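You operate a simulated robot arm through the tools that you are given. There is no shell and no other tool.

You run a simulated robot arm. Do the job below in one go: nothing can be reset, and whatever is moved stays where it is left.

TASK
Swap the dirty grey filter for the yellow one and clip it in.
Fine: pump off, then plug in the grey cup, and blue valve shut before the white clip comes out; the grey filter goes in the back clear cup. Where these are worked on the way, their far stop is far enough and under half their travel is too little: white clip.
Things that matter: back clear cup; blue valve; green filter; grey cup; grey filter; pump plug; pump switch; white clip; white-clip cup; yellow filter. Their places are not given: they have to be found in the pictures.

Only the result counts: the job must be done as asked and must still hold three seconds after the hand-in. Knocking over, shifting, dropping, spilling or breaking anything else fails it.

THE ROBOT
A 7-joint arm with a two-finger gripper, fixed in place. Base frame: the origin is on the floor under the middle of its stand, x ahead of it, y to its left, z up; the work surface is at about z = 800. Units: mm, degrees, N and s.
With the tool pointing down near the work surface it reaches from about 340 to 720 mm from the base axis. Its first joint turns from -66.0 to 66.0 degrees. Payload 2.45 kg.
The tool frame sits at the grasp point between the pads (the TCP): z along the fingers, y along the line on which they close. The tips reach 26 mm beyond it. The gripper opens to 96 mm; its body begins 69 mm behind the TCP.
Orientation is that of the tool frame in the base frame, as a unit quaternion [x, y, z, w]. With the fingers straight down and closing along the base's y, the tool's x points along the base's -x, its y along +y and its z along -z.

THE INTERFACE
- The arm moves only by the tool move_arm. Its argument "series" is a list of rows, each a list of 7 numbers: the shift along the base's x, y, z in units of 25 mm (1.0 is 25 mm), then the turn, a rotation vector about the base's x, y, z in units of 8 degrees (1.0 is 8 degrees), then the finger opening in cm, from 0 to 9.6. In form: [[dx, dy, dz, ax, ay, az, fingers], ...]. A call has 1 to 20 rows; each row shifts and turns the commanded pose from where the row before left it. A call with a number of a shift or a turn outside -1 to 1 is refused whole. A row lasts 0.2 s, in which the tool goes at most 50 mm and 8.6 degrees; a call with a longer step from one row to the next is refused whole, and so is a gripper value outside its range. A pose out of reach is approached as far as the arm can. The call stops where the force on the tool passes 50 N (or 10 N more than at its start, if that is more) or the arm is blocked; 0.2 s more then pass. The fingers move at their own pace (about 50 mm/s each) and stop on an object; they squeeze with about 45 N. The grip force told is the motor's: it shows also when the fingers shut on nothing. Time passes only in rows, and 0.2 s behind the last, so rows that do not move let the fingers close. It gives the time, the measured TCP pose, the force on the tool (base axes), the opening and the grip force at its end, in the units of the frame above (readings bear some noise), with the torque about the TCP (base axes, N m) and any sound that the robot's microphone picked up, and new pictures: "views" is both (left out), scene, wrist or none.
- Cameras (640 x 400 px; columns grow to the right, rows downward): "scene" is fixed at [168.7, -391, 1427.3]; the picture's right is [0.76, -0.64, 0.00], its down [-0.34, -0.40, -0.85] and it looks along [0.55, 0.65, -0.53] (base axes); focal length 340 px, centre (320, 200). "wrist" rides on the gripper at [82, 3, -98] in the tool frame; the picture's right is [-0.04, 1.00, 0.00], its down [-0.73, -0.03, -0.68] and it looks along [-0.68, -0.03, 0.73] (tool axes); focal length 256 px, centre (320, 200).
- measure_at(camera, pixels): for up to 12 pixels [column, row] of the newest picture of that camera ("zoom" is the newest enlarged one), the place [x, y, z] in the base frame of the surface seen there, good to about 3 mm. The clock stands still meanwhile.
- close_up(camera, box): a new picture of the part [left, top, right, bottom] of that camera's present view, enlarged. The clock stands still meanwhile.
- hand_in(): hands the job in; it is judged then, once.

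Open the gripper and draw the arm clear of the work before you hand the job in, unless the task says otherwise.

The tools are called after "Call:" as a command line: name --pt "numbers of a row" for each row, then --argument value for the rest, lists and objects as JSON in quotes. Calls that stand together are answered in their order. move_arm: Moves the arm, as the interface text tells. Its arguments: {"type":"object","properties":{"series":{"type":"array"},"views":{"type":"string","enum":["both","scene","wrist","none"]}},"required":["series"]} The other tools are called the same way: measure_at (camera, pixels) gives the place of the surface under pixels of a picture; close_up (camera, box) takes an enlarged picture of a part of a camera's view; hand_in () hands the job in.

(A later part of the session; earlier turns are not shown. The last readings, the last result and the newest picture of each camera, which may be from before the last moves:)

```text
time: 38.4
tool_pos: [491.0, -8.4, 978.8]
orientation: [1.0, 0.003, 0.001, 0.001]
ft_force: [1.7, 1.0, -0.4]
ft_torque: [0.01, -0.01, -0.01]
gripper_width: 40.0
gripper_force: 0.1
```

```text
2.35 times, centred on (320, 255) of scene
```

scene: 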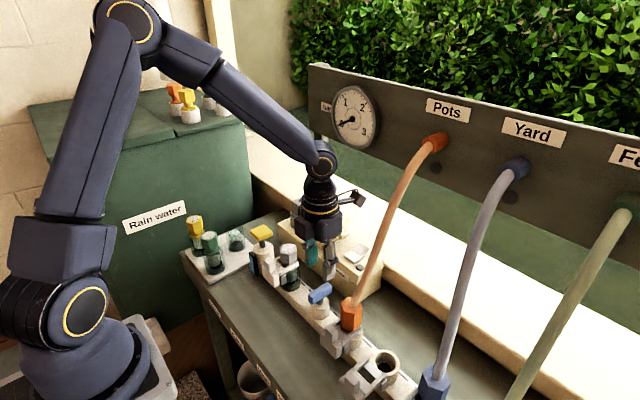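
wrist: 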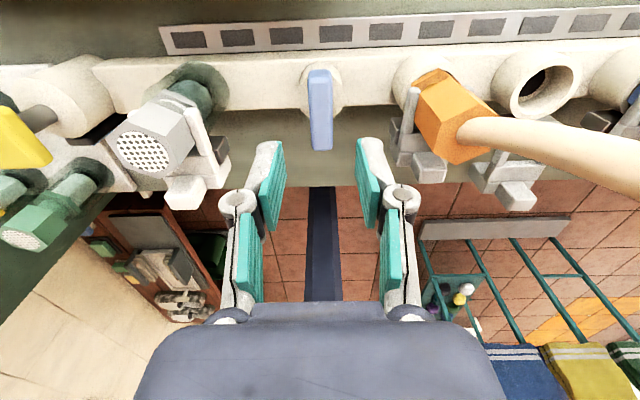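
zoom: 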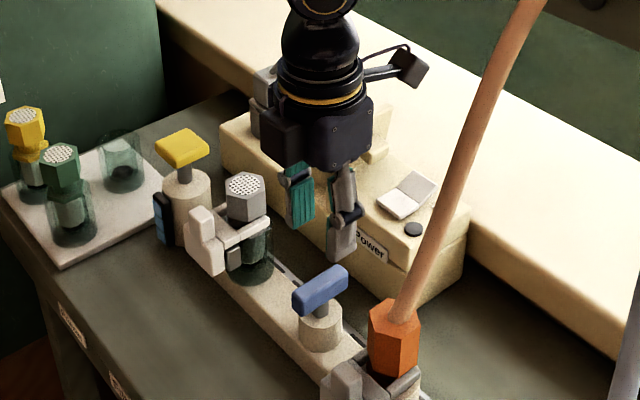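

The blue handle now lies across the pipe, so the valve is shut. I'll rotate the tool back and move to about (400,90,1060) to study the white clip from the robot's side.

Call:
move_arm --pt "-0.182 0.196 0.162 0 0 1 4" --pt "-0.182 0.196 0.162 0 0 1 4" --pt "-0.182 0.196 0.162 0 0 1 4" --pt "-0.182 0.196 0.162 0 0 1 4" --pt "-0.182 0.196 0.162 0 0 1 4" --pt "-0.182 0.196 0.162 0 0 1 4" --pt "-0.182 0.196 0.162 0 0 1 4" --pt "-0.182 0.196 0.162 0 0 1 4" --pt "-0.182 0.196 0.162 0 0 1 4" --pt "-0.182 0.196 0.162 0 0 1 4" --pt "-0.182 0.196 0.162 0 0 1 4" --pt "-0.182 0.196 0.162 0 0 1 4" --pt "-0.182 0.196 0.162 0 0 1 4" --pt "-0.182 0.196 0.162 0 0 1 4" --pt "-0.182 0.196 0.162 0 0 1 4" --pt "-0.182 0.196 0.162 0 0 1 4" --pt "-0.182 0.196 0.162 0 0 1 4" --pt "-0.182 0.196 0.162 0 0 1 4" --pt "-0.182 0.196 0.162 0 0 1 4" --pt "-0.182 0.196 0.162 0 0 1 4" --views "none"

Call:
move_arm --pt "-0.4 0 0 0 0 0.9 4" --pt "-0.4 0 0 0 0 0.8 4" --pt "-0.4 0 0 0 0 0.8 4" --pt "-0.4 0 0 0 0 0 4"

Call:
close_up --camera "wrist" --box '[220, 50, 460, 210]'

Call:
close_up --camera "scene" --box '[240, 220, 330, 310]'

```text
time: 42.6
tool_pos: [402.2, 87.8, 1058.4]
orientation: [0.17, 0.985, 0.0, 0.001]
ft_force: [0.0, 1.2, -0.1]
ft_torque: [-0.05, -0.04, -0.02]
gripper_width: 40.0
gripper_force: 0.1
```

```text
time: 43.6
tool_pos: [361.0, 88.6, 1058.8]
orientation: [-0.003, 1.0, 0.0, -0.001]
ft_force: [-0.7, -0.4, 0.1]
ft_torque: [0.03, -0.02, 0.01]
gripper_width: 39.8
gripper_force: 0.0
```

scene: 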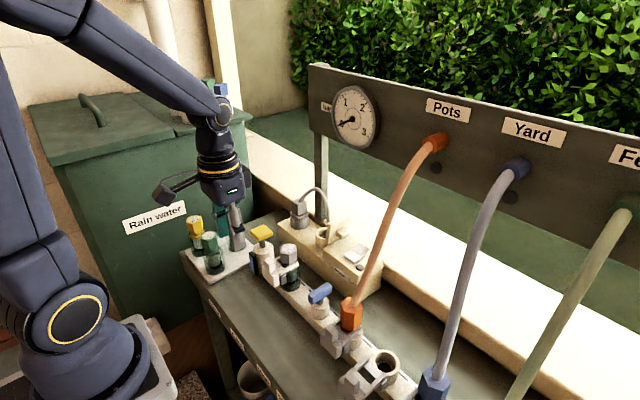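
wrist: 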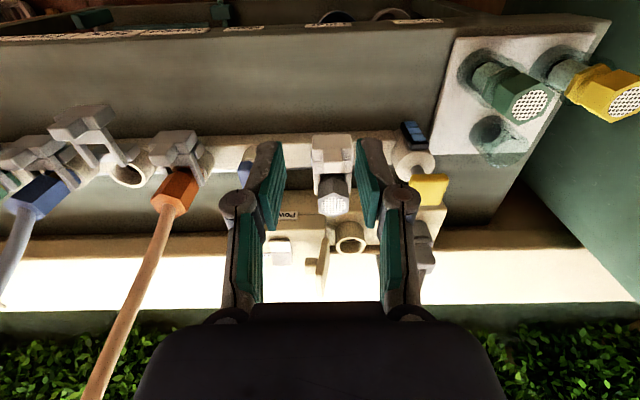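

```text
2.50 times, centred on (340, 130) of wrist
```

zoom: 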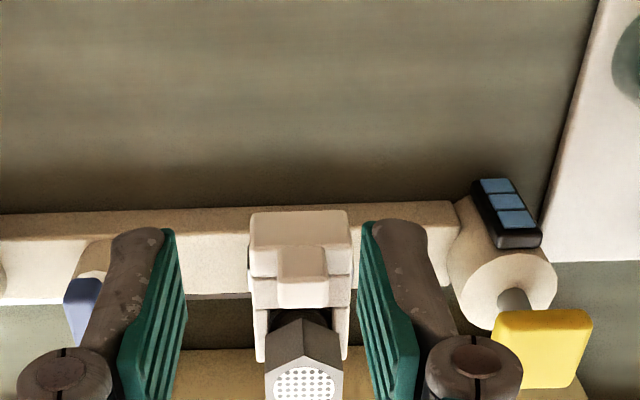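

```text
4.44 times, centred on (285, 265) of scene
```

zoom: 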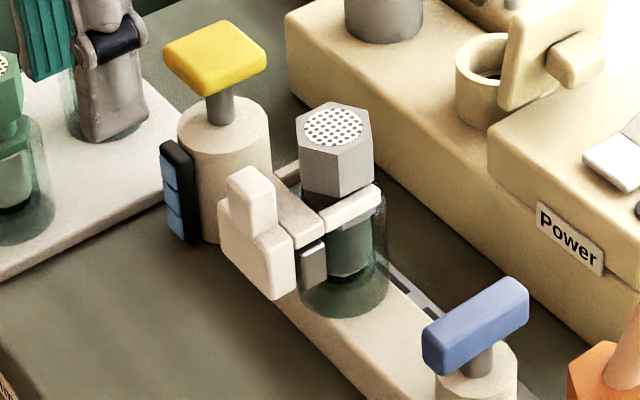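

The white clip has a front block with an upright tab, and two arms reach round the filter neck. I'll measure these on the scene zoom.

Call:
measure_at --camera "zoom" --pixels '[[250, 175], [235, 185], [265, 185], [240, 210], [262, 215], [228, 220], [270, 285], [285, 240], [250, 250], [292, 255], [225, 245], [305, 225]]'

Call:
measure_at --camera "zoom" --pixels '[[320, 240], [375, 195], [345, 205], [300, 190], [288, 180], [315, 265], [335, 115], [305, 115], [365, 115], [335, 185], [310, 160], [355, 165]]'

Call:
measure_at --camera "wrist" --pixels '[[315, 140], [350, 140], [332, 140], [325, 150], [343, 150], [322, 157], [342, 157], [316, 162], [350, 162], [333, 153], [325, 190], [340, 197]]'

```text
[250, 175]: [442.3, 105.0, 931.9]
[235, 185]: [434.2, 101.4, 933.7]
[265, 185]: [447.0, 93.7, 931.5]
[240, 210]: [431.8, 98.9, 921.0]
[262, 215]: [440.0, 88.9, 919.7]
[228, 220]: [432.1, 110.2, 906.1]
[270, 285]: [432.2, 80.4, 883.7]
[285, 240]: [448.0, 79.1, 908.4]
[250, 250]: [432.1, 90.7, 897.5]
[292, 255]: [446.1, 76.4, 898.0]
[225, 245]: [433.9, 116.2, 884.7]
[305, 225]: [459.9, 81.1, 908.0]
```

```text
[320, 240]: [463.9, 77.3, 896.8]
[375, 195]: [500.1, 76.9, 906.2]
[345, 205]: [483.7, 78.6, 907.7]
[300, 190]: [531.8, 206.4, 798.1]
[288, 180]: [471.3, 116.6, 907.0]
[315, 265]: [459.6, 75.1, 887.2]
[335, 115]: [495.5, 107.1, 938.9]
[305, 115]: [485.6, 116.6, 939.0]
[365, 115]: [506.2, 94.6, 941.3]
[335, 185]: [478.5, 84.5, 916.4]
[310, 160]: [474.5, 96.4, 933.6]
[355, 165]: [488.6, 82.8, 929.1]
```

```text
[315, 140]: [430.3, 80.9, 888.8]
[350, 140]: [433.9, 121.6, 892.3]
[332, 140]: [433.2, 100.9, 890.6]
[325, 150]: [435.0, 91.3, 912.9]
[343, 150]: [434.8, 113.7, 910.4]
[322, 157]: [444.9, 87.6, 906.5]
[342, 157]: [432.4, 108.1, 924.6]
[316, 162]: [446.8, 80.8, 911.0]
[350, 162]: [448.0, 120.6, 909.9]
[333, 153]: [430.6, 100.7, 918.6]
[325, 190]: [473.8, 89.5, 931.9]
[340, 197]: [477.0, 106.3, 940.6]
```

The tab spans y 88–108, x 431–447 and z 909–935. Before pulling, I'll measure the neighbouring open clip at wrist (85,120) to learn the travel.

Call:
measure_at --camera "wrist" --pixels '[[80, 120], [90, 112], [75, 130], [110, 135], [100, 125], [130, 172], [170, 140], [175, 150], [160, 143], [190, 165], [118, 150], [100, 160]]'

Call:
close_up --camera "wrist" --box '[20, 80, 220, 220]'

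Call:
close_up --camera "scene" --box '[320, 310, 430, 400]'

```text
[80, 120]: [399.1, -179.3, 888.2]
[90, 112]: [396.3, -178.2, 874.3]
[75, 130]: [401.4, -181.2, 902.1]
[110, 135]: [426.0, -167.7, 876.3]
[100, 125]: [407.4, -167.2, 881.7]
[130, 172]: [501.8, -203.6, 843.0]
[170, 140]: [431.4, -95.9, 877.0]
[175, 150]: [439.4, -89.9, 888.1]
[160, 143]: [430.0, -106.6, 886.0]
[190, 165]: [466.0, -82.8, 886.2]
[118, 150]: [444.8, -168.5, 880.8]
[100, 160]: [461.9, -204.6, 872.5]
```

```text
2.86 times, centred on (120, 150) of wrist
```

zoom: 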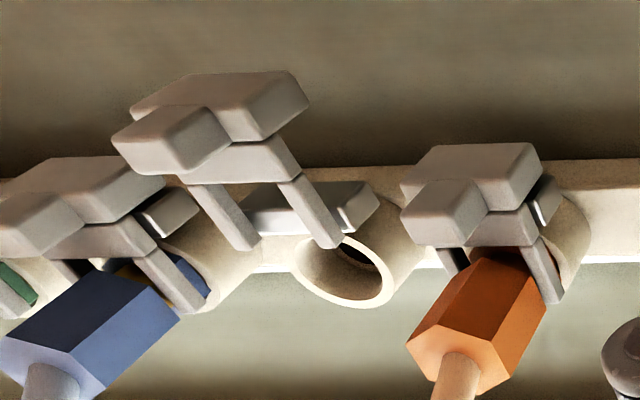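

```text
4.44 times, centred on (375, 355) of scene
```

zoom: 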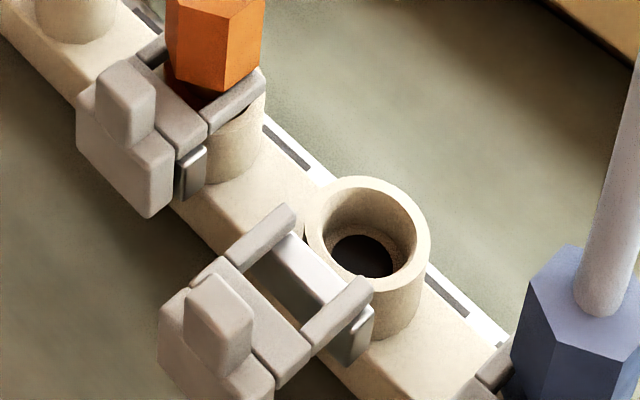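

The open clip's front sits at x≈396 and a closed one at x≈431, so the travel is about 34 mm. I'll move over the white tab and come down to just above its top.

Call:
move_arm --pt "0.78 0.099 -0.688 0 0 0 3.6" --pt "0.78 0.099 -0.688 0 0 0 3.6" --pt "0.78 0.099 -0.688 0 0 0 3.6" --pt "0.78 0.099 -0.688 0 0 0 3.6" --pt "0 0 -0.7 0 0 0 3.6" --pt "0 0 0 0 0 0 3.6"

Call:
close_up --camera "wrist" --box '[220, 60, 420, 200]'

Call:
close_up --camera "scene" --box '[220, 180, 340, 310]'

```text
time: 45.0
tool_pos: [438.9, 98.6, 973.1]
orientation: [-0.001, 1.0, 0.0, 0.0]
ft_force: [-0.7, 0.1, 0.4]
ft_torque: [-0.02, 0.0, 0.01]
gripper_width: 35.8
gripper_force: 0.2
```

scene: 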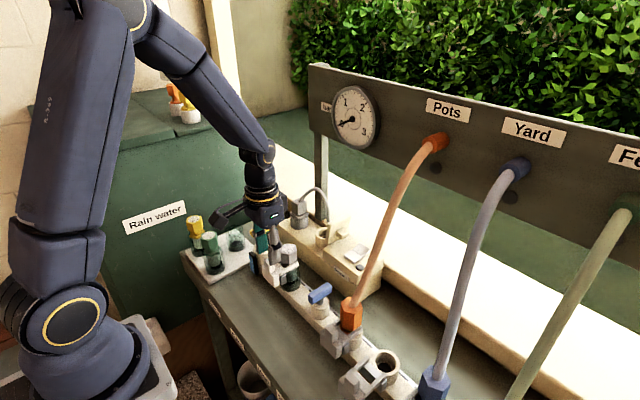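
wrist: 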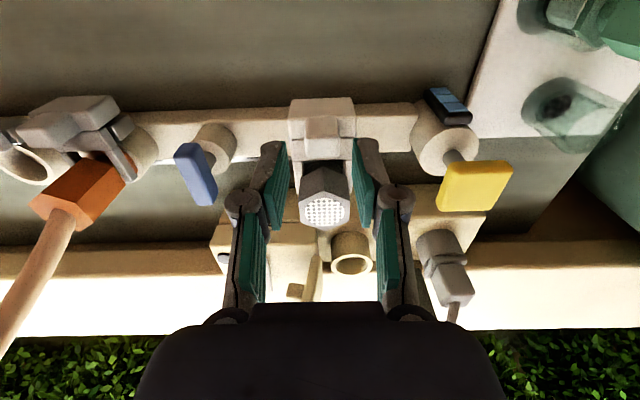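

```text
2.86 times, centred on (320, 130) of wrist
```

zoom: 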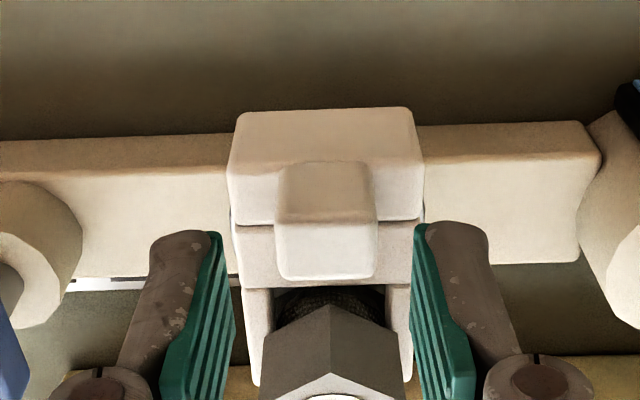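

```text
3.08 times, centred on (280, 245) of scene
```

zoom: 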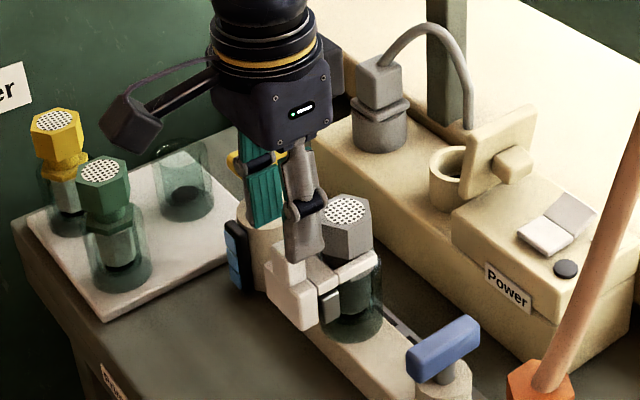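

The tab (zoom column 325) is centred in the finger gap. I'll descend to TCP z≈939 with the tips just above the block top and close on the tab.

Call:
move_arm --pt "0 0 -0.7 0 0 0 3.6" --pt "0 0 -0.64 0 0 0 3.6" --pt "0 0 0 0 0 0 3.6" --pt "0 0 0 0 0 0 1.5" --pt "0 0 0 0 0 0 0" --pt "0 0 0 0 0 0 0" --pt "0 0 0 0 0 0 0"

Call:
close_up --camera "scene" --box '[220, 180, 340, 310]'

```text
time: 46.6
tool_pos: [438.5, 100.2, 938.6]
orientation: [-0.003, 1.0, 0.001, -0.001]
ft_force: [-0.4, 14.8, -7.7]
ft_torque: [0.38, -0.14, -0.14]
gripper_width: 21.3
gripper_force: 44.9
```

scene: 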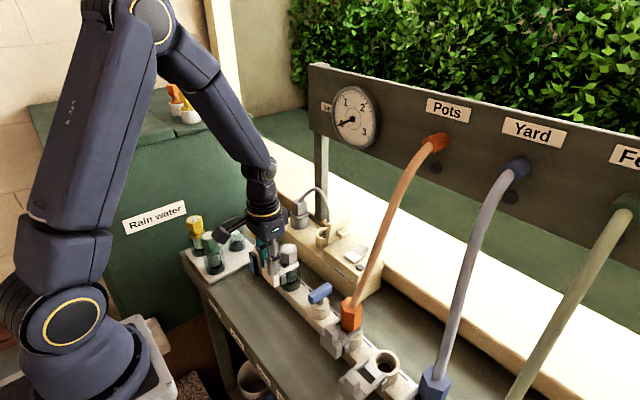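
wrist: 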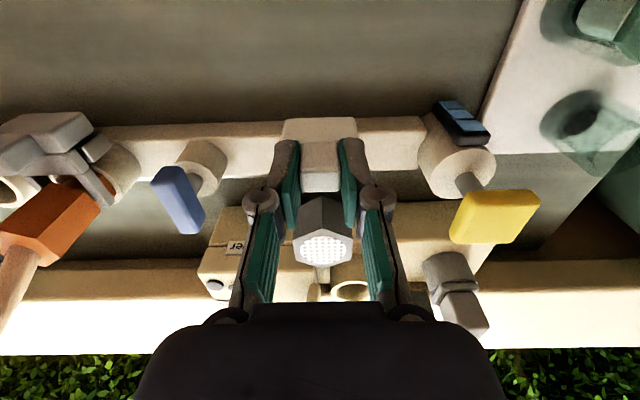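

```text
3.08 times, centred on (280, 245) of scene
```

zoom: 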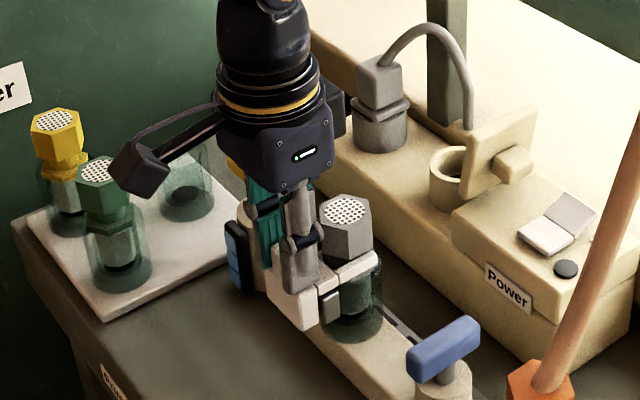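

Gripped at 21.3 mm with about 15 N of side load because the tab centre is nearer y≈100. I'll shift 1.5 mm to relieve it and start pulling the clip out along -x in small steps.

Call:
move_arm --pt "0 0.06 0 0 0 0 0" --pt "-0.16 0 0 0 0 0 0" --pt "-0.16 0 0 0 0 0 0" --pt "-0.2 0 0 0 0 0 0"

Call:
close_up --camera "scene" --box '[220, 180, 340, 310]'

```text
time: 47.6
tool_pos: [427.4, 100.6, 940.4]
orientation: [-0.002, 1.0, 0.0, 0.001]
ft_force: [-0.4, 0.2, 15.1]
ft_torque: [0.0, 0.53, 0.03]
gripper_width: 21.3
gripper_force: 44.3
```

scene: 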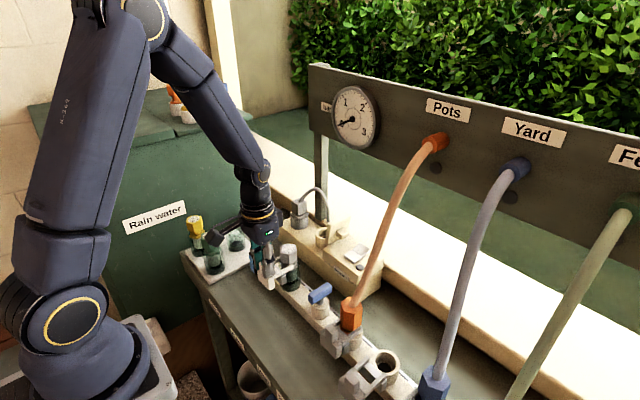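
wrist: 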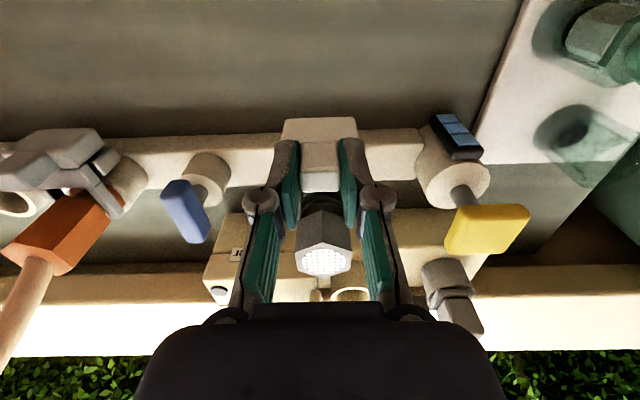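

```text
3.08 times, centred on (280, 245) of scene
```

zoom: 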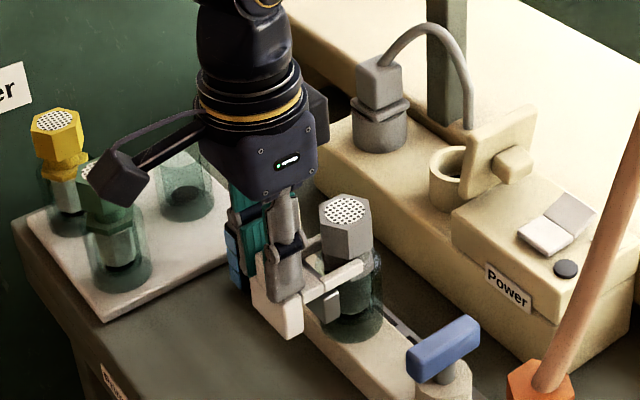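

The clip is sliding freely (12 mm so far, almost no x force). I'll continue toward its far stop.

Call:
move_arm --pt "-0.2 0 0 0 0 0 0" --pt "-0.2 0 0 0 0 0 0" --pt "-0.2 0 0 0 0 0 0" --pt "-0.12 0 0 0 0 0 0" --views "none"

Call:
move_arm --pt "-0.1 0 0 0 0 0 0" --pt "-0.08 0 0 0 0 0 0"

Call:
close_up --camera "scene" --box '[220, 180, 340, 310]'

```text
time: 48.6
tool_pos: [408.2, 100.0, 938.9]
orientation: [-0.002, 1.0, 0.0, 0.0]
ft_force: [0.9, -5.5, 10.2]
ft_torque: [-0.08, -0.93, -0.13]
gripper_width: 21.7
gripper_force: 44.4
```

```text
time: 49.2
tool_pos: [403.1, 100.2, 940.3]
orientation: [-0.002, 1.0, -0.001, 0.0]
ft_force: [0.5, -5.0, 14.1]
ft_torque: [-0.11, -0.24, -0.15]
gripper_width: 21.6
gripper_force: 44.6
```

scene: 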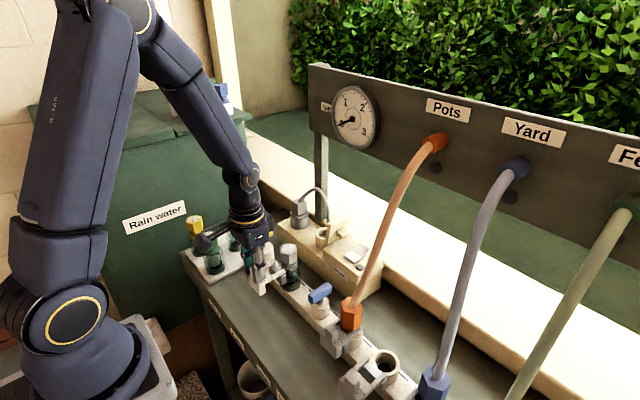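
wrist: 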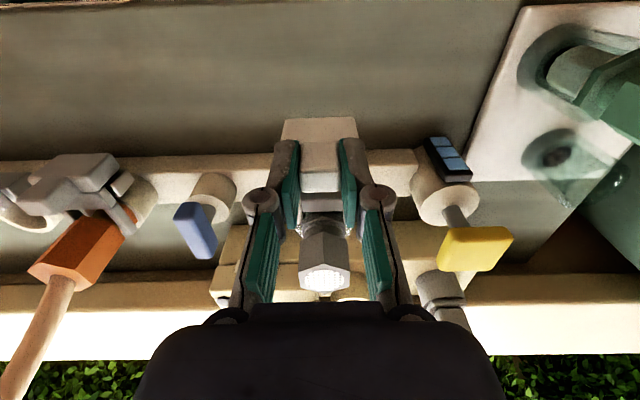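

```text
3.08 times, centred on (280, 245) of scene
```

zoom: 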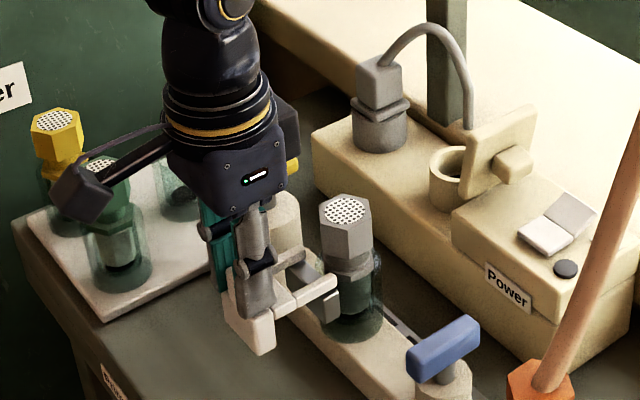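

35 mm out with no stop felt yet. I'll pull in 2 mm steps until the stop pushes back.

Call:
move_arm --pt "-0.08 0 0 0 0 0 0" --views "none"

Call:
move_arm --pt "-0.08 0 0 0 0 0 0" --views "none"

```text
time: 49.6
tool_pos: [402.5, 100.2, 939.0]
orientation: [-0.001, 1.0, 0.002, 0.002]
ft_force: [9.6, -4.9, 14.8]
ft_torque: [-0.08, 0.71, -0.08]
gripper_width: 21.5
gripper_force: 44.9
```

```text
time: 50.0
tool_pos: [402.3, 100.4, 939.2]
orientation: [-0.002, 1.0, 0.002, 0.003]
ft_force: [22.9, -5.4, -0.2]
ft_torque: [-0.09, 0.02, -0.04]
gripper_width: 21.5
gripper_force: 45.3
```

23 N at x≈402.4 is the clip's far stop, so it's fully out. I'll relax, open and lift off.

Call:
move_arm --pt "0.14 0 0 0 0 0 0" --pt "0 0 0 0 0 0 2.2" --pt "0 0 0 0 0 0 3.4" --pt "0 0 0 0 0 0 3.4" --pt "0 0 0.4 0 0 0 3.4" --pt "0 0 0.8 0 0 0 3.4" --pt "0 0 0.8 0 0 0 3.4" --pt "0 0 0.8 0 0 0 3.4" --pt "-0.8 0 0.8 0 0 0 3.4" --pt "-0.8 0 0.8 0 0 0 3.4"

Call:
close_up --camera "scene" --box '[240, 210, 340, 310]'

Call:
close_up --camera "wrist" --box '[230, 100, 420, 240]'

```text
time: 52.2
tool_pos: [362.6, 99.6, 1049.5]
orientation: [-0.002, 1.0, 0.0, 0.0]
ft_force: [0.8, -0.8, 0.7]
ft_torque: [-0.02, -0.02, 0.02]
gripper_width: 34.3
gripper_force: 0.1
```

scene: 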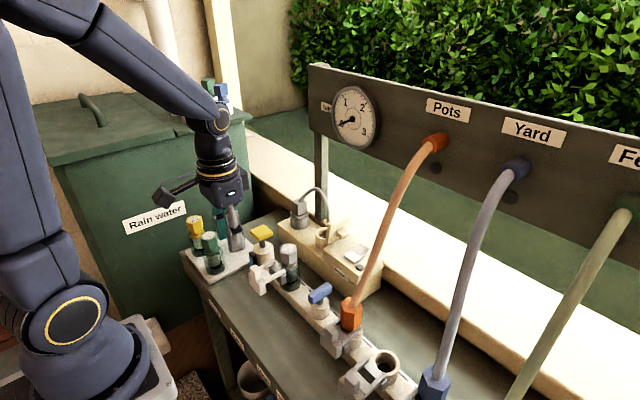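
wrist: 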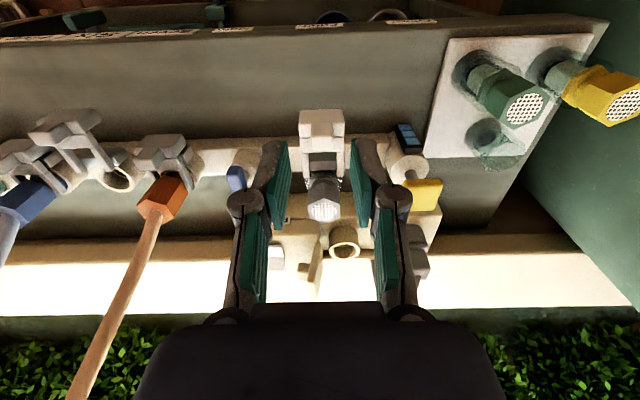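

```text
4.00 times, centred on (290, 260) of scene
```

zoom: 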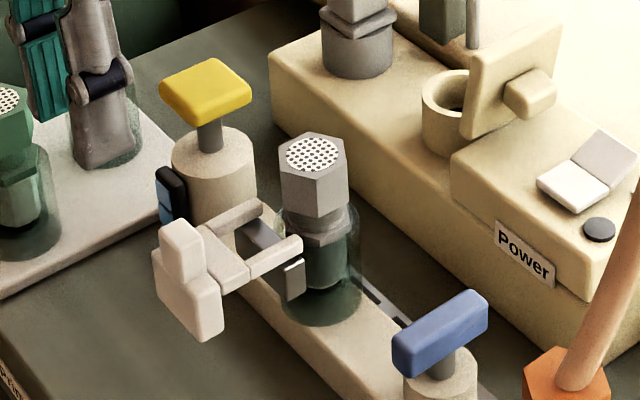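

```text
2.86 times, centred on (325, 170) of wrist
```

zoom: 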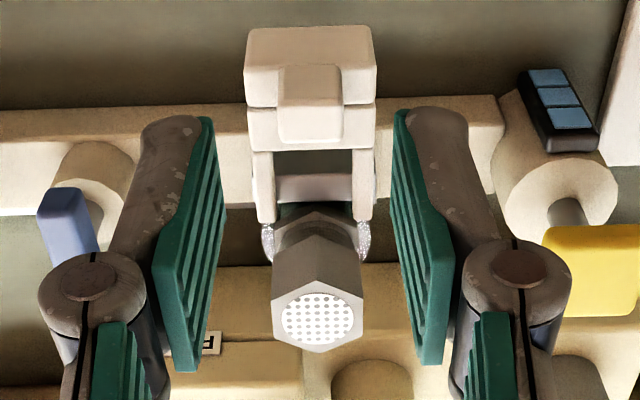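

The clip is out and the filter collar is free. The hex head shows flats facing ±y (wrist zoom columns 272–362), so the fingers can grip across them. I'll measure the head.

Call:
measure_at --camera "zoom" --pixels '[[278, 270], [358, 270], [318, 240], [278, 300], [360, 300], [320, 345], [320, 315], [285, 255], [350, 255], [265, 210], [365, 210], [315, 215]]'

Call:
measure_at --camera "scene" --pixels '[[288, 248], [281, 246], [295, 245], [282, 257], [288, 260], [294, 256], [289, 267], [284, 266], [292, 282], [262, 285], [268, 275], [291, 272]]'

```text
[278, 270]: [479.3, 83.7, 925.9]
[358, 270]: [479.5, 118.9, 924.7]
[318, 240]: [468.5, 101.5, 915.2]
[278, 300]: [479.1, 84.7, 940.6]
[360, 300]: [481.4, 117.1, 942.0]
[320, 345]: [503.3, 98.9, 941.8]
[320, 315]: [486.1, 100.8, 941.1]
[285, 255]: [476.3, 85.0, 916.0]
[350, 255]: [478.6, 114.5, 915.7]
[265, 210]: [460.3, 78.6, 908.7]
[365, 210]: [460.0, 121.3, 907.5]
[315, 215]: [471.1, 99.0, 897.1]
```

```text
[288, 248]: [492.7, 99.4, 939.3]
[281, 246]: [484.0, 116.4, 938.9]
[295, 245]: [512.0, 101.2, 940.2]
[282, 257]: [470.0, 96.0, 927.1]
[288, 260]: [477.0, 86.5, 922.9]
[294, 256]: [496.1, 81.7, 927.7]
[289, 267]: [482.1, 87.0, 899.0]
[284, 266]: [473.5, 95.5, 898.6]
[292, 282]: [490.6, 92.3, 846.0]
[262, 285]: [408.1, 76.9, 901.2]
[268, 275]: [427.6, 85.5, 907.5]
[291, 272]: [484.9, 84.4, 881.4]
```

The head centre is about (490.5, 100.4), 34 mm across flats, z 911–941. I'll open to 46 mm, move above it and check alignment.

Call:
move_arm --pt "0.853 0 -0.43 0 0 0 4.6" --pt "0.853 0 -0.43 0 0 0 4.6" --pt "0.853 0 -0.43 0 0 0 4.6" --pt "0.853 0 -0.43 0 0 0 4.6" --pt "0.853 0.02 -0.43 0 0 0 4.6" --pt "0.853 0.02 -0.43 0 0 0 4.6" --pt "0 0 0 0 0 0 4.6"

Call:
close_up --camera "wrist" --box '[220, 60, 420, 220]'

```text
time: 53.8
tool_pos: [490.3, 100.6, 984.2]
orientation: [-0.002, 1.0, 0.0, 0.0]
ft_force: [0.4, 0.4, -0.3]
ft_torque: [-0.04, -0.01, 0.01]
gripper_width: 45.8
gripper_force: 0.2
```

scene: 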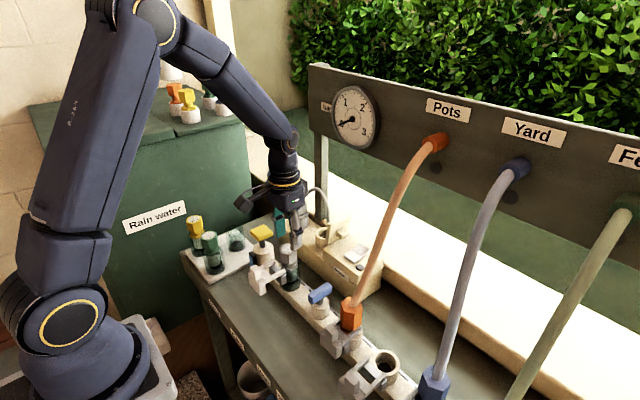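
wrist: 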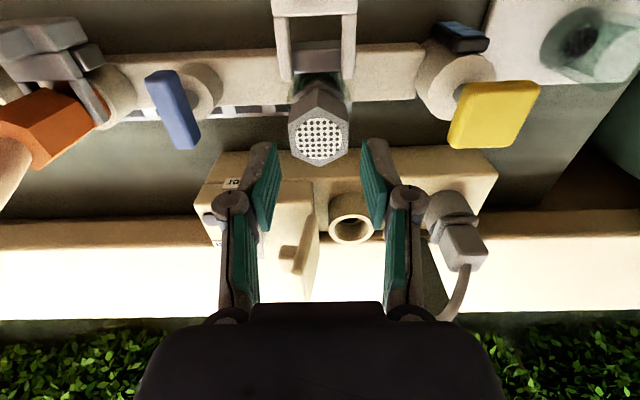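

```text
2.50 times, centred on (320, 140) of wrist
```

zoom: 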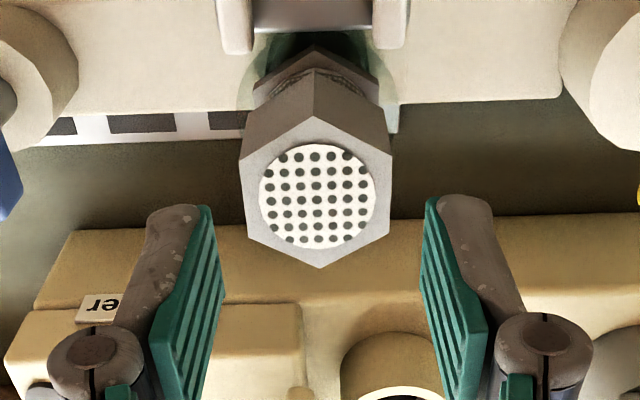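

The hex flats face the pads squarely. I'll descend to TCP z≈937.

Call:
move_arm --pt "0 0 -0.7 0 0 0 4.6" --pt "0 0 -0.7 0 0 0 4.6" --pt "0 0 -0.5 0 0 0 4.6" --pt "0 0 0 0 0 0 4.6"

Call:
close_up --camera "wrist" --box '[220, 60, 420, 220]'

Call:
close_up --camera "scene" --box '[230, 190, 350, 310]'

```text
time: 54.8
tool_pos: [490.5, 101.0, 936.7]
orientation: [-0.002, 1.0, 0.0, -0.001]
ft_force: [-0.3, 0.2, 1.7]
ft_torque: [-0.01, 0.01, 0.0]
gripper_width: 45.9
gripper_force: 0.1
```

scene: 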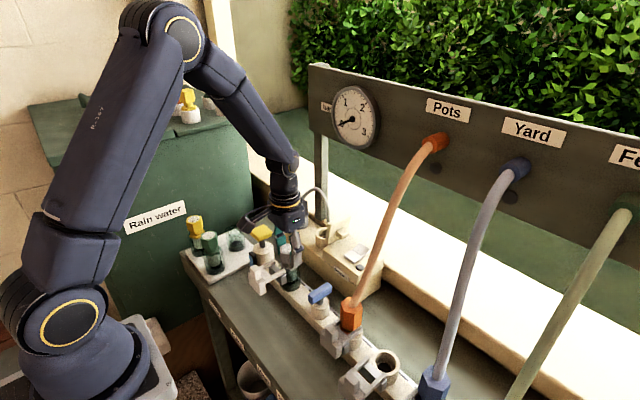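
wrist: 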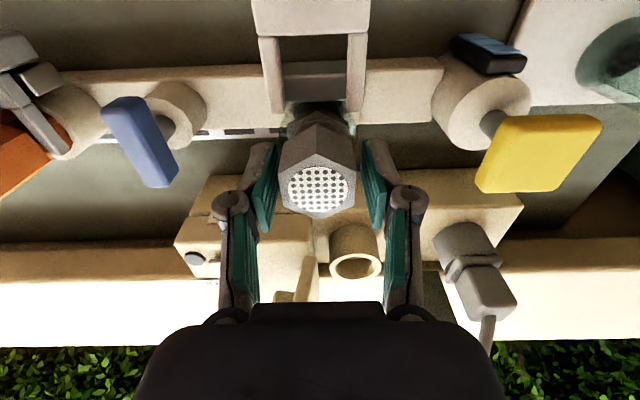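

```text
2.50 times, centred on (320, 140) of wrist
```

zoom: 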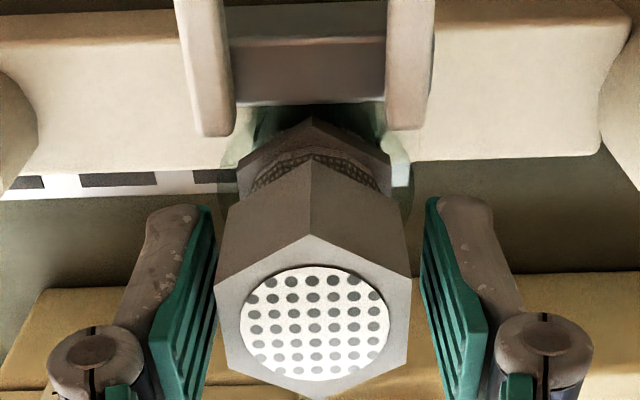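

```text
3.33 times, centred on (290, 250) of scene
```

zoom: 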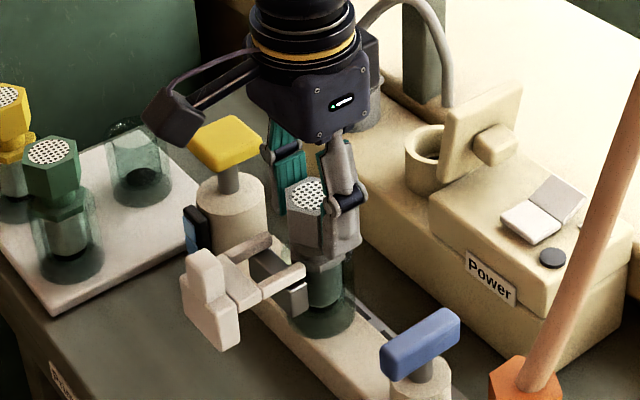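

The head is centred within about 1 mm. I'll close on it.

Call:
move_arm --pt "0 0 0 0 0 0 3.6" --pt "0 0 0 0 0 0 2.5" --pt "0 0 0 0 0 0 0" --pt "0 0 0 0 0 0 0" --pt "0 0 0 0 0 0 0" --views "none"

```text
time: 56.0
tool_pos: [490.9, 101.3, 937.0]
orientation: [-0.002, 1.0, 0.0, 0.0]
ft_force: [-0.7, -0.1, 0.1]
ft_torque: [-0.06, 0.04, -0.02]
gripper_width: 36.2
gripper_force: 45.2
```

Gripped at 36.2 mm with no side load. I'll lift straight up gently.

Call:
move_arm --pt "0 0 0.2 0 0 0 0" --pt "0 0 0.2 0 0 0 0" --pt "0 0 0.3 0 0 0 0" --pt "0 0 0.4 0 0 0 0"

Call:
close_up --camera "scene" --box '[230, 190, 350, 310]'

```text
time: 57.0
tool_pos: [490.8, 101.5, 964.1]
orientation: [-0.002, 1.0, 0.0, 0.0]
ft_force: [-0.7, 0.1, -0.7]
ft_torque: [0.01, 0.0, -0.01]
gripper_width: 36.3
gripper_force: 45.2
```

scene: 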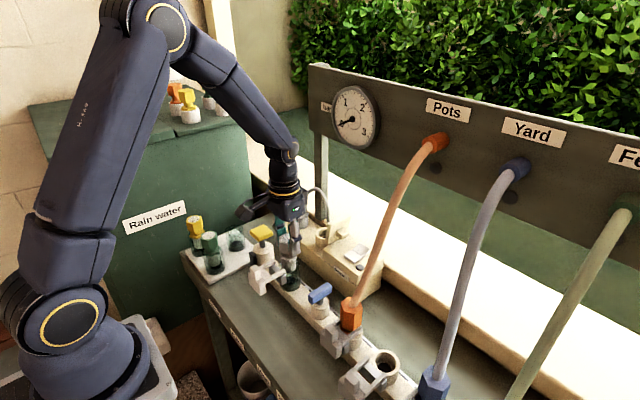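
wrist: 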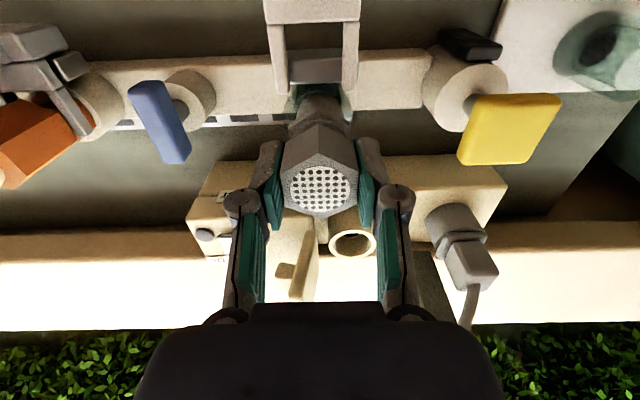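

```text
3.33 times, centred on (290, 250) of scene
```

zoom: 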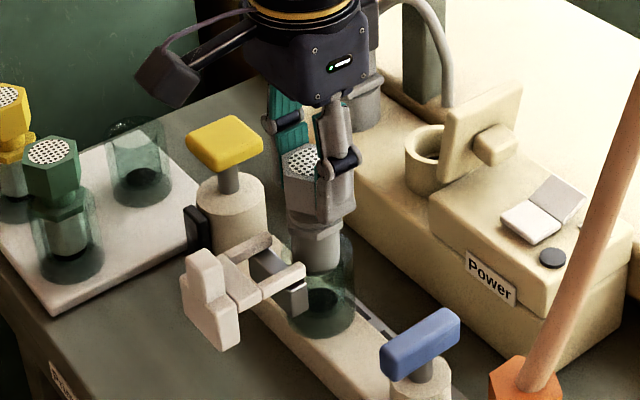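

The filter slides up with no resistance. I'll lift another 65 mm so its bottom clears the cup.

Call:
move_arm --pt "0 0 0.5 0 0 0 0" --pt "0 0 0.7 0 0 0 0" --pt "0 0 0.7 0 0 0 0" --pt "0 0 0.7 0 0 0 0" --pt "0 0 0 0 0 0 0"

Call:
close_up --camera "scene" --box '[230, 180, 350, 310]'

Call:
close_up --camera "scene" --box '[180, 200, 270, 280]'

```text
time: 58.2
tool_pos: [490.0, 103.6, 1029.5]
orientation: [-0.001, 1.0, 0.001, 0.0]
ft_force: [-0.4, -0.1, -0.8]
ft_torque: [-0.02, 0.03, -0.02]
gripper_width: 36.5
gripper_force: 44.3
```

scene: 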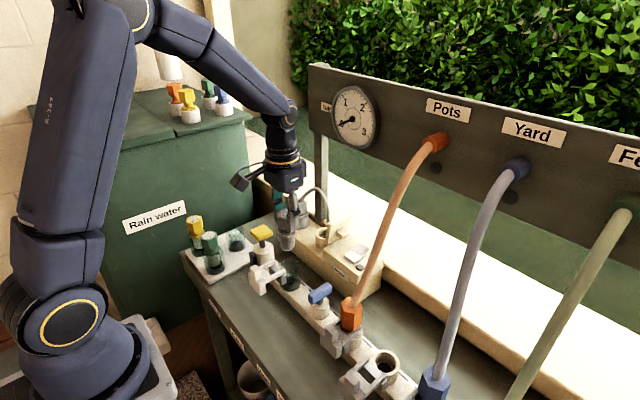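
wrist: 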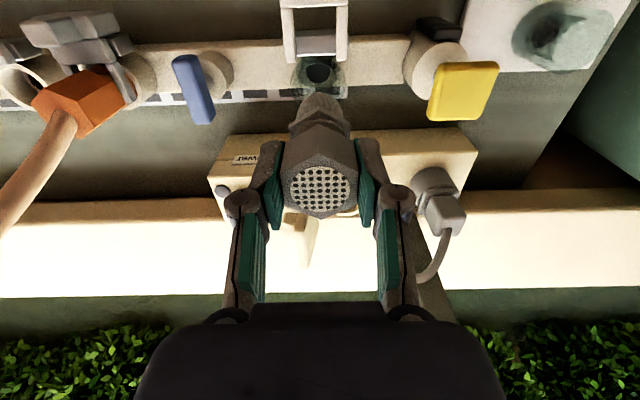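

```text
3.08 times, centred on (290, 245) of scene
```

zoom: 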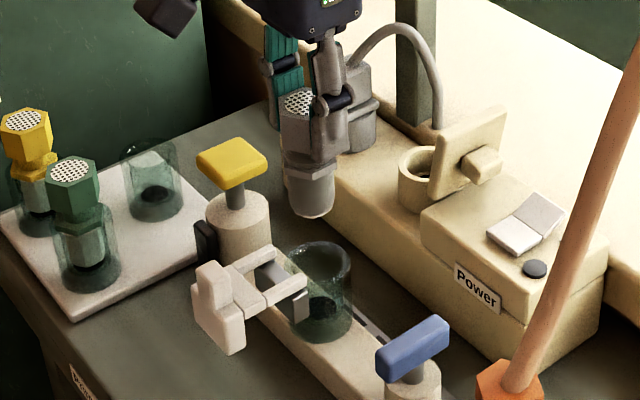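

```text
5.00 times, centred on (225, 240) of scene
```

zoom: 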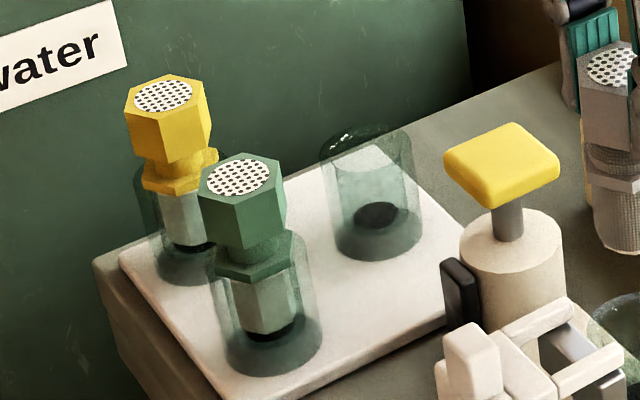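

The grey filter is out of its cup. I'll measure the empty back cup on the tray and the bottom of the held filter.

Call:
measure_at --camera "zoom" --pixels '[[322, 158], [410, 140], [366, 128], [366, 165], [377, 215], [336, 235], [420, 230], [375, 258], [350, 200], [390, 170], [300, 200], [450, 240]]'

Call:
measure_at --camera "scene" --pixels '[[288, 249], [288, 240], [290, 232], [286, 236], [295, 240], [285, 222], [289, 262], [281, 268], [297, 268], [290, 290], [284, 288], [303, 268]]'

Call:
measure_at --camera "wrist" --pixels '[[318, 95], [303, 110], [335, 110], [320, 71], [298, 80], [343, 80], [555, 38], [520, 45], [600, 35], [560, 10], [560, 65], [550, 25]]'

```text
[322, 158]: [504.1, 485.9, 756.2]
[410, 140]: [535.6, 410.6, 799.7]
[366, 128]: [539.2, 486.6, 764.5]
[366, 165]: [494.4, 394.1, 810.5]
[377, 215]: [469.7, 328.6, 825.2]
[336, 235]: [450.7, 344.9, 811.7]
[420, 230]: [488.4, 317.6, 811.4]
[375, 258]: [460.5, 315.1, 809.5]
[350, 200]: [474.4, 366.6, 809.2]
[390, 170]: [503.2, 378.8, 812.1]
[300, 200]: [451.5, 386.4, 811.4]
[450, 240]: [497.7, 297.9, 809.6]
```

```text
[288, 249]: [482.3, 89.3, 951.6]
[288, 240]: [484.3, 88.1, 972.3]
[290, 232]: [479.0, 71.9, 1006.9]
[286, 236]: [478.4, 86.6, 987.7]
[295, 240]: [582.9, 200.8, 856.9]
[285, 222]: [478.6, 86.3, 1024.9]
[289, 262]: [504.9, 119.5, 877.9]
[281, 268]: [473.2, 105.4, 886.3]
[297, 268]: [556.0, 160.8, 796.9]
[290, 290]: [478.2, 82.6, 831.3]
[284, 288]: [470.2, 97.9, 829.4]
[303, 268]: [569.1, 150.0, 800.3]
```

```text
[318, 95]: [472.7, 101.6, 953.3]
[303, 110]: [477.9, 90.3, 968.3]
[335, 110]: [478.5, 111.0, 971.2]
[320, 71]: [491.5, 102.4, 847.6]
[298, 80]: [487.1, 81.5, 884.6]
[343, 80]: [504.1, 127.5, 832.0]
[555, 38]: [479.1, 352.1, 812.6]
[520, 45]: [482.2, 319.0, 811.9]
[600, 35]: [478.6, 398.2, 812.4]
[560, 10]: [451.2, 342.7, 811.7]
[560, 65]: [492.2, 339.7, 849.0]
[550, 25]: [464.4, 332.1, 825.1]
```

The back cup centre is near (468,330) on a tray at z 811, and the held filter's bottom is 80 mm below the TCP. Before moving left I'll check where the tank wall is.

Call:
measure_at --camera "scene" --pixels '[[155, 215], [245, 125], [248, 180], [250, 110], [200, 160], [180, 250], [100, 150], [70, 180], [245, 205], [195, 222], [210, 238], [236, 245]]'

Call:
measure_at --camera "scene" --pixels '[[194, 215], [188, 222], [203, 222], [196, 230], [195, 240], [194, 252], [210, 234], [203, 240], [217, 240], [212, 252], [212, 268], [210, 260]]'

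```text
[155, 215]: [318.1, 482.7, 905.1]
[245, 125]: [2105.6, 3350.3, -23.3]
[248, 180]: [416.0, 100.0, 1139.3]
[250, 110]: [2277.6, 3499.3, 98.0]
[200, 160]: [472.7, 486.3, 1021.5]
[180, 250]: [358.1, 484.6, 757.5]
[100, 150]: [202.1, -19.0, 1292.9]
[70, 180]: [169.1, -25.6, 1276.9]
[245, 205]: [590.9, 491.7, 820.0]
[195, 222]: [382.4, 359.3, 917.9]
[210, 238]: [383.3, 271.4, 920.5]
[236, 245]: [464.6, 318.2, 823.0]
```

```text
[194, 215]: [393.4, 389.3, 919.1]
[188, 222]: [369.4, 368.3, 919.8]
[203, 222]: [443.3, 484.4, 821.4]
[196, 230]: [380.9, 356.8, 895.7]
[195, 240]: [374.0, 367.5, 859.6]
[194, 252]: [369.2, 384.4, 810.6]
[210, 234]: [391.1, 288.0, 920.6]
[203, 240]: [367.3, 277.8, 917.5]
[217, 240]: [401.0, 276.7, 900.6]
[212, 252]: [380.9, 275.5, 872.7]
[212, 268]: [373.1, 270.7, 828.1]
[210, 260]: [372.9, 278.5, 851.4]
```

The tank wall is at y≈485 and the tray filters' heads top out at z≈920. I'll rise 30 mm and carry the filter to about (430,275) for a good look at the back cup.

Call:
move_arm --pt "0 0 0.6 0 0 0 0" --pt "0 0 0.6 0 0 0 0" --pt "-0.3 0.857 0 0 0 0 0" --pt "-0.3 0.857 0 0 0 0 0" --pt "-0.3 0.857 0 0 0 0 0" --pt "-0.3 0.857 0 0 0 0 0" --pt "-0.3 0.857 0 0 0 0 0" --pt "-0.3 0.857 0 0 0 0 0" --pt "-0.3 0.857 0 0 0 0 0" --pt "-0.3 0.857 0 0 0 0 0" --pt "0 0 0 0 0 0 0"

Call:
close_up --camera "wrist" --box '[280, 20, 480, 160]'

```text
time: 60.6
tool_pos: [430.1, 274.1, 1059.0]
orientation: [-0.001, 1.0, 0.0, 0.0]
ft_force: [0.0, -0.2, -0.6]
ft_torque: [-0.01, -0.01, 0.0]
gripper_width: 36.3
gripper_force: 45.5
```

scene: 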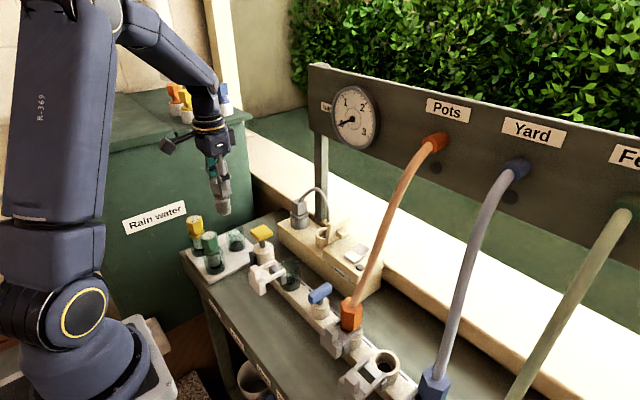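
wrist: 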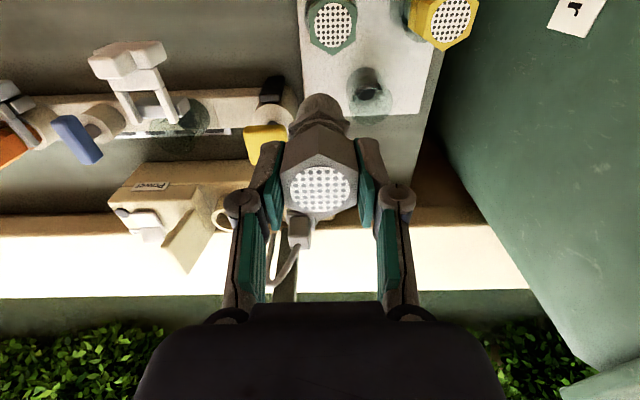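

```text
2.86 times, centred on (380, 90) of wrist
```

zoom: 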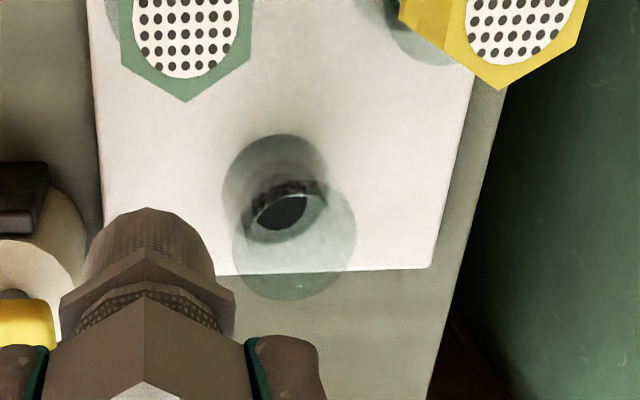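

The back cup shows its base circle (zoom centre ≈(277,180)) and rim (≈(294,245)). I'll measure around both to fix its centre.

Call:
measure_at --camera "zoom" --pixels '[[220, 182], [332, 172], [280, 132], [240, 148], [318, 145], [283, 212], [265, 222], [303, 203], [283, 190], [294, 300], [234, 245], [355, 235]]'

Call:
close_up --camera "wrist" --box '[340, 50, 420, 140]'

```text
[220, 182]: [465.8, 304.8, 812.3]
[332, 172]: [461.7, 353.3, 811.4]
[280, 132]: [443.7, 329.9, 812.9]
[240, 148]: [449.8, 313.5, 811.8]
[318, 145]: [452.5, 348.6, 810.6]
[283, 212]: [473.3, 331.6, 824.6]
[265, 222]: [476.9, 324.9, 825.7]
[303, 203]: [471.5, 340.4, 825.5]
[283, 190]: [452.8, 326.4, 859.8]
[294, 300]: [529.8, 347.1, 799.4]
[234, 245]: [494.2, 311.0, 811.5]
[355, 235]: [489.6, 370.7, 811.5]
```

```text
4.44 times, centred on (380, 95) of wrist
```

zoom: 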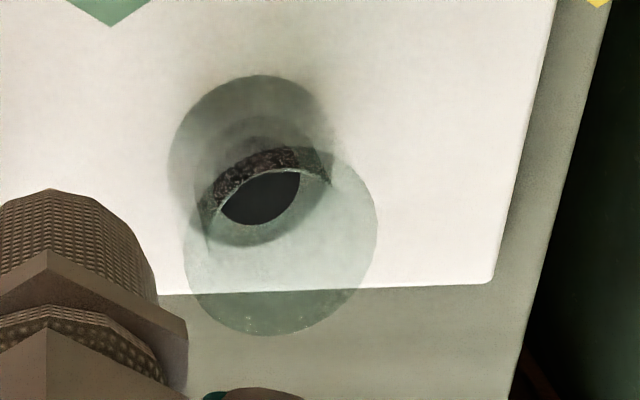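

I'll take finer measurements of the base circle in the 4.4x view.

Call:
measure_at --camera "zoom" --pixels '[[165, 165], [262, 72], [188, 112], [310, 90], [333, 125], [168, 195], [225, 80], [265, 195], [230, 215], [300, 175], [245, 160], [280, 152]]'

```text
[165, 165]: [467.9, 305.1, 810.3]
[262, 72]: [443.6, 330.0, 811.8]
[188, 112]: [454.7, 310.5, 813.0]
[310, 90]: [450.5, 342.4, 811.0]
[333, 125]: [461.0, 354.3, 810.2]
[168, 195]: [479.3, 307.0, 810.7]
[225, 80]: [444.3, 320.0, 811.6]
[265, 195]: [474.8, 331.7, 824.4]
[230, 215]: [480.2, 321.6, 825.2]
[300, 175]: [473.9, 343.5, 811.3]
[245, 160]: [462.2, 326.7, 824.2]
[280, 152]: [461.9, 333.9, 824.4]
```

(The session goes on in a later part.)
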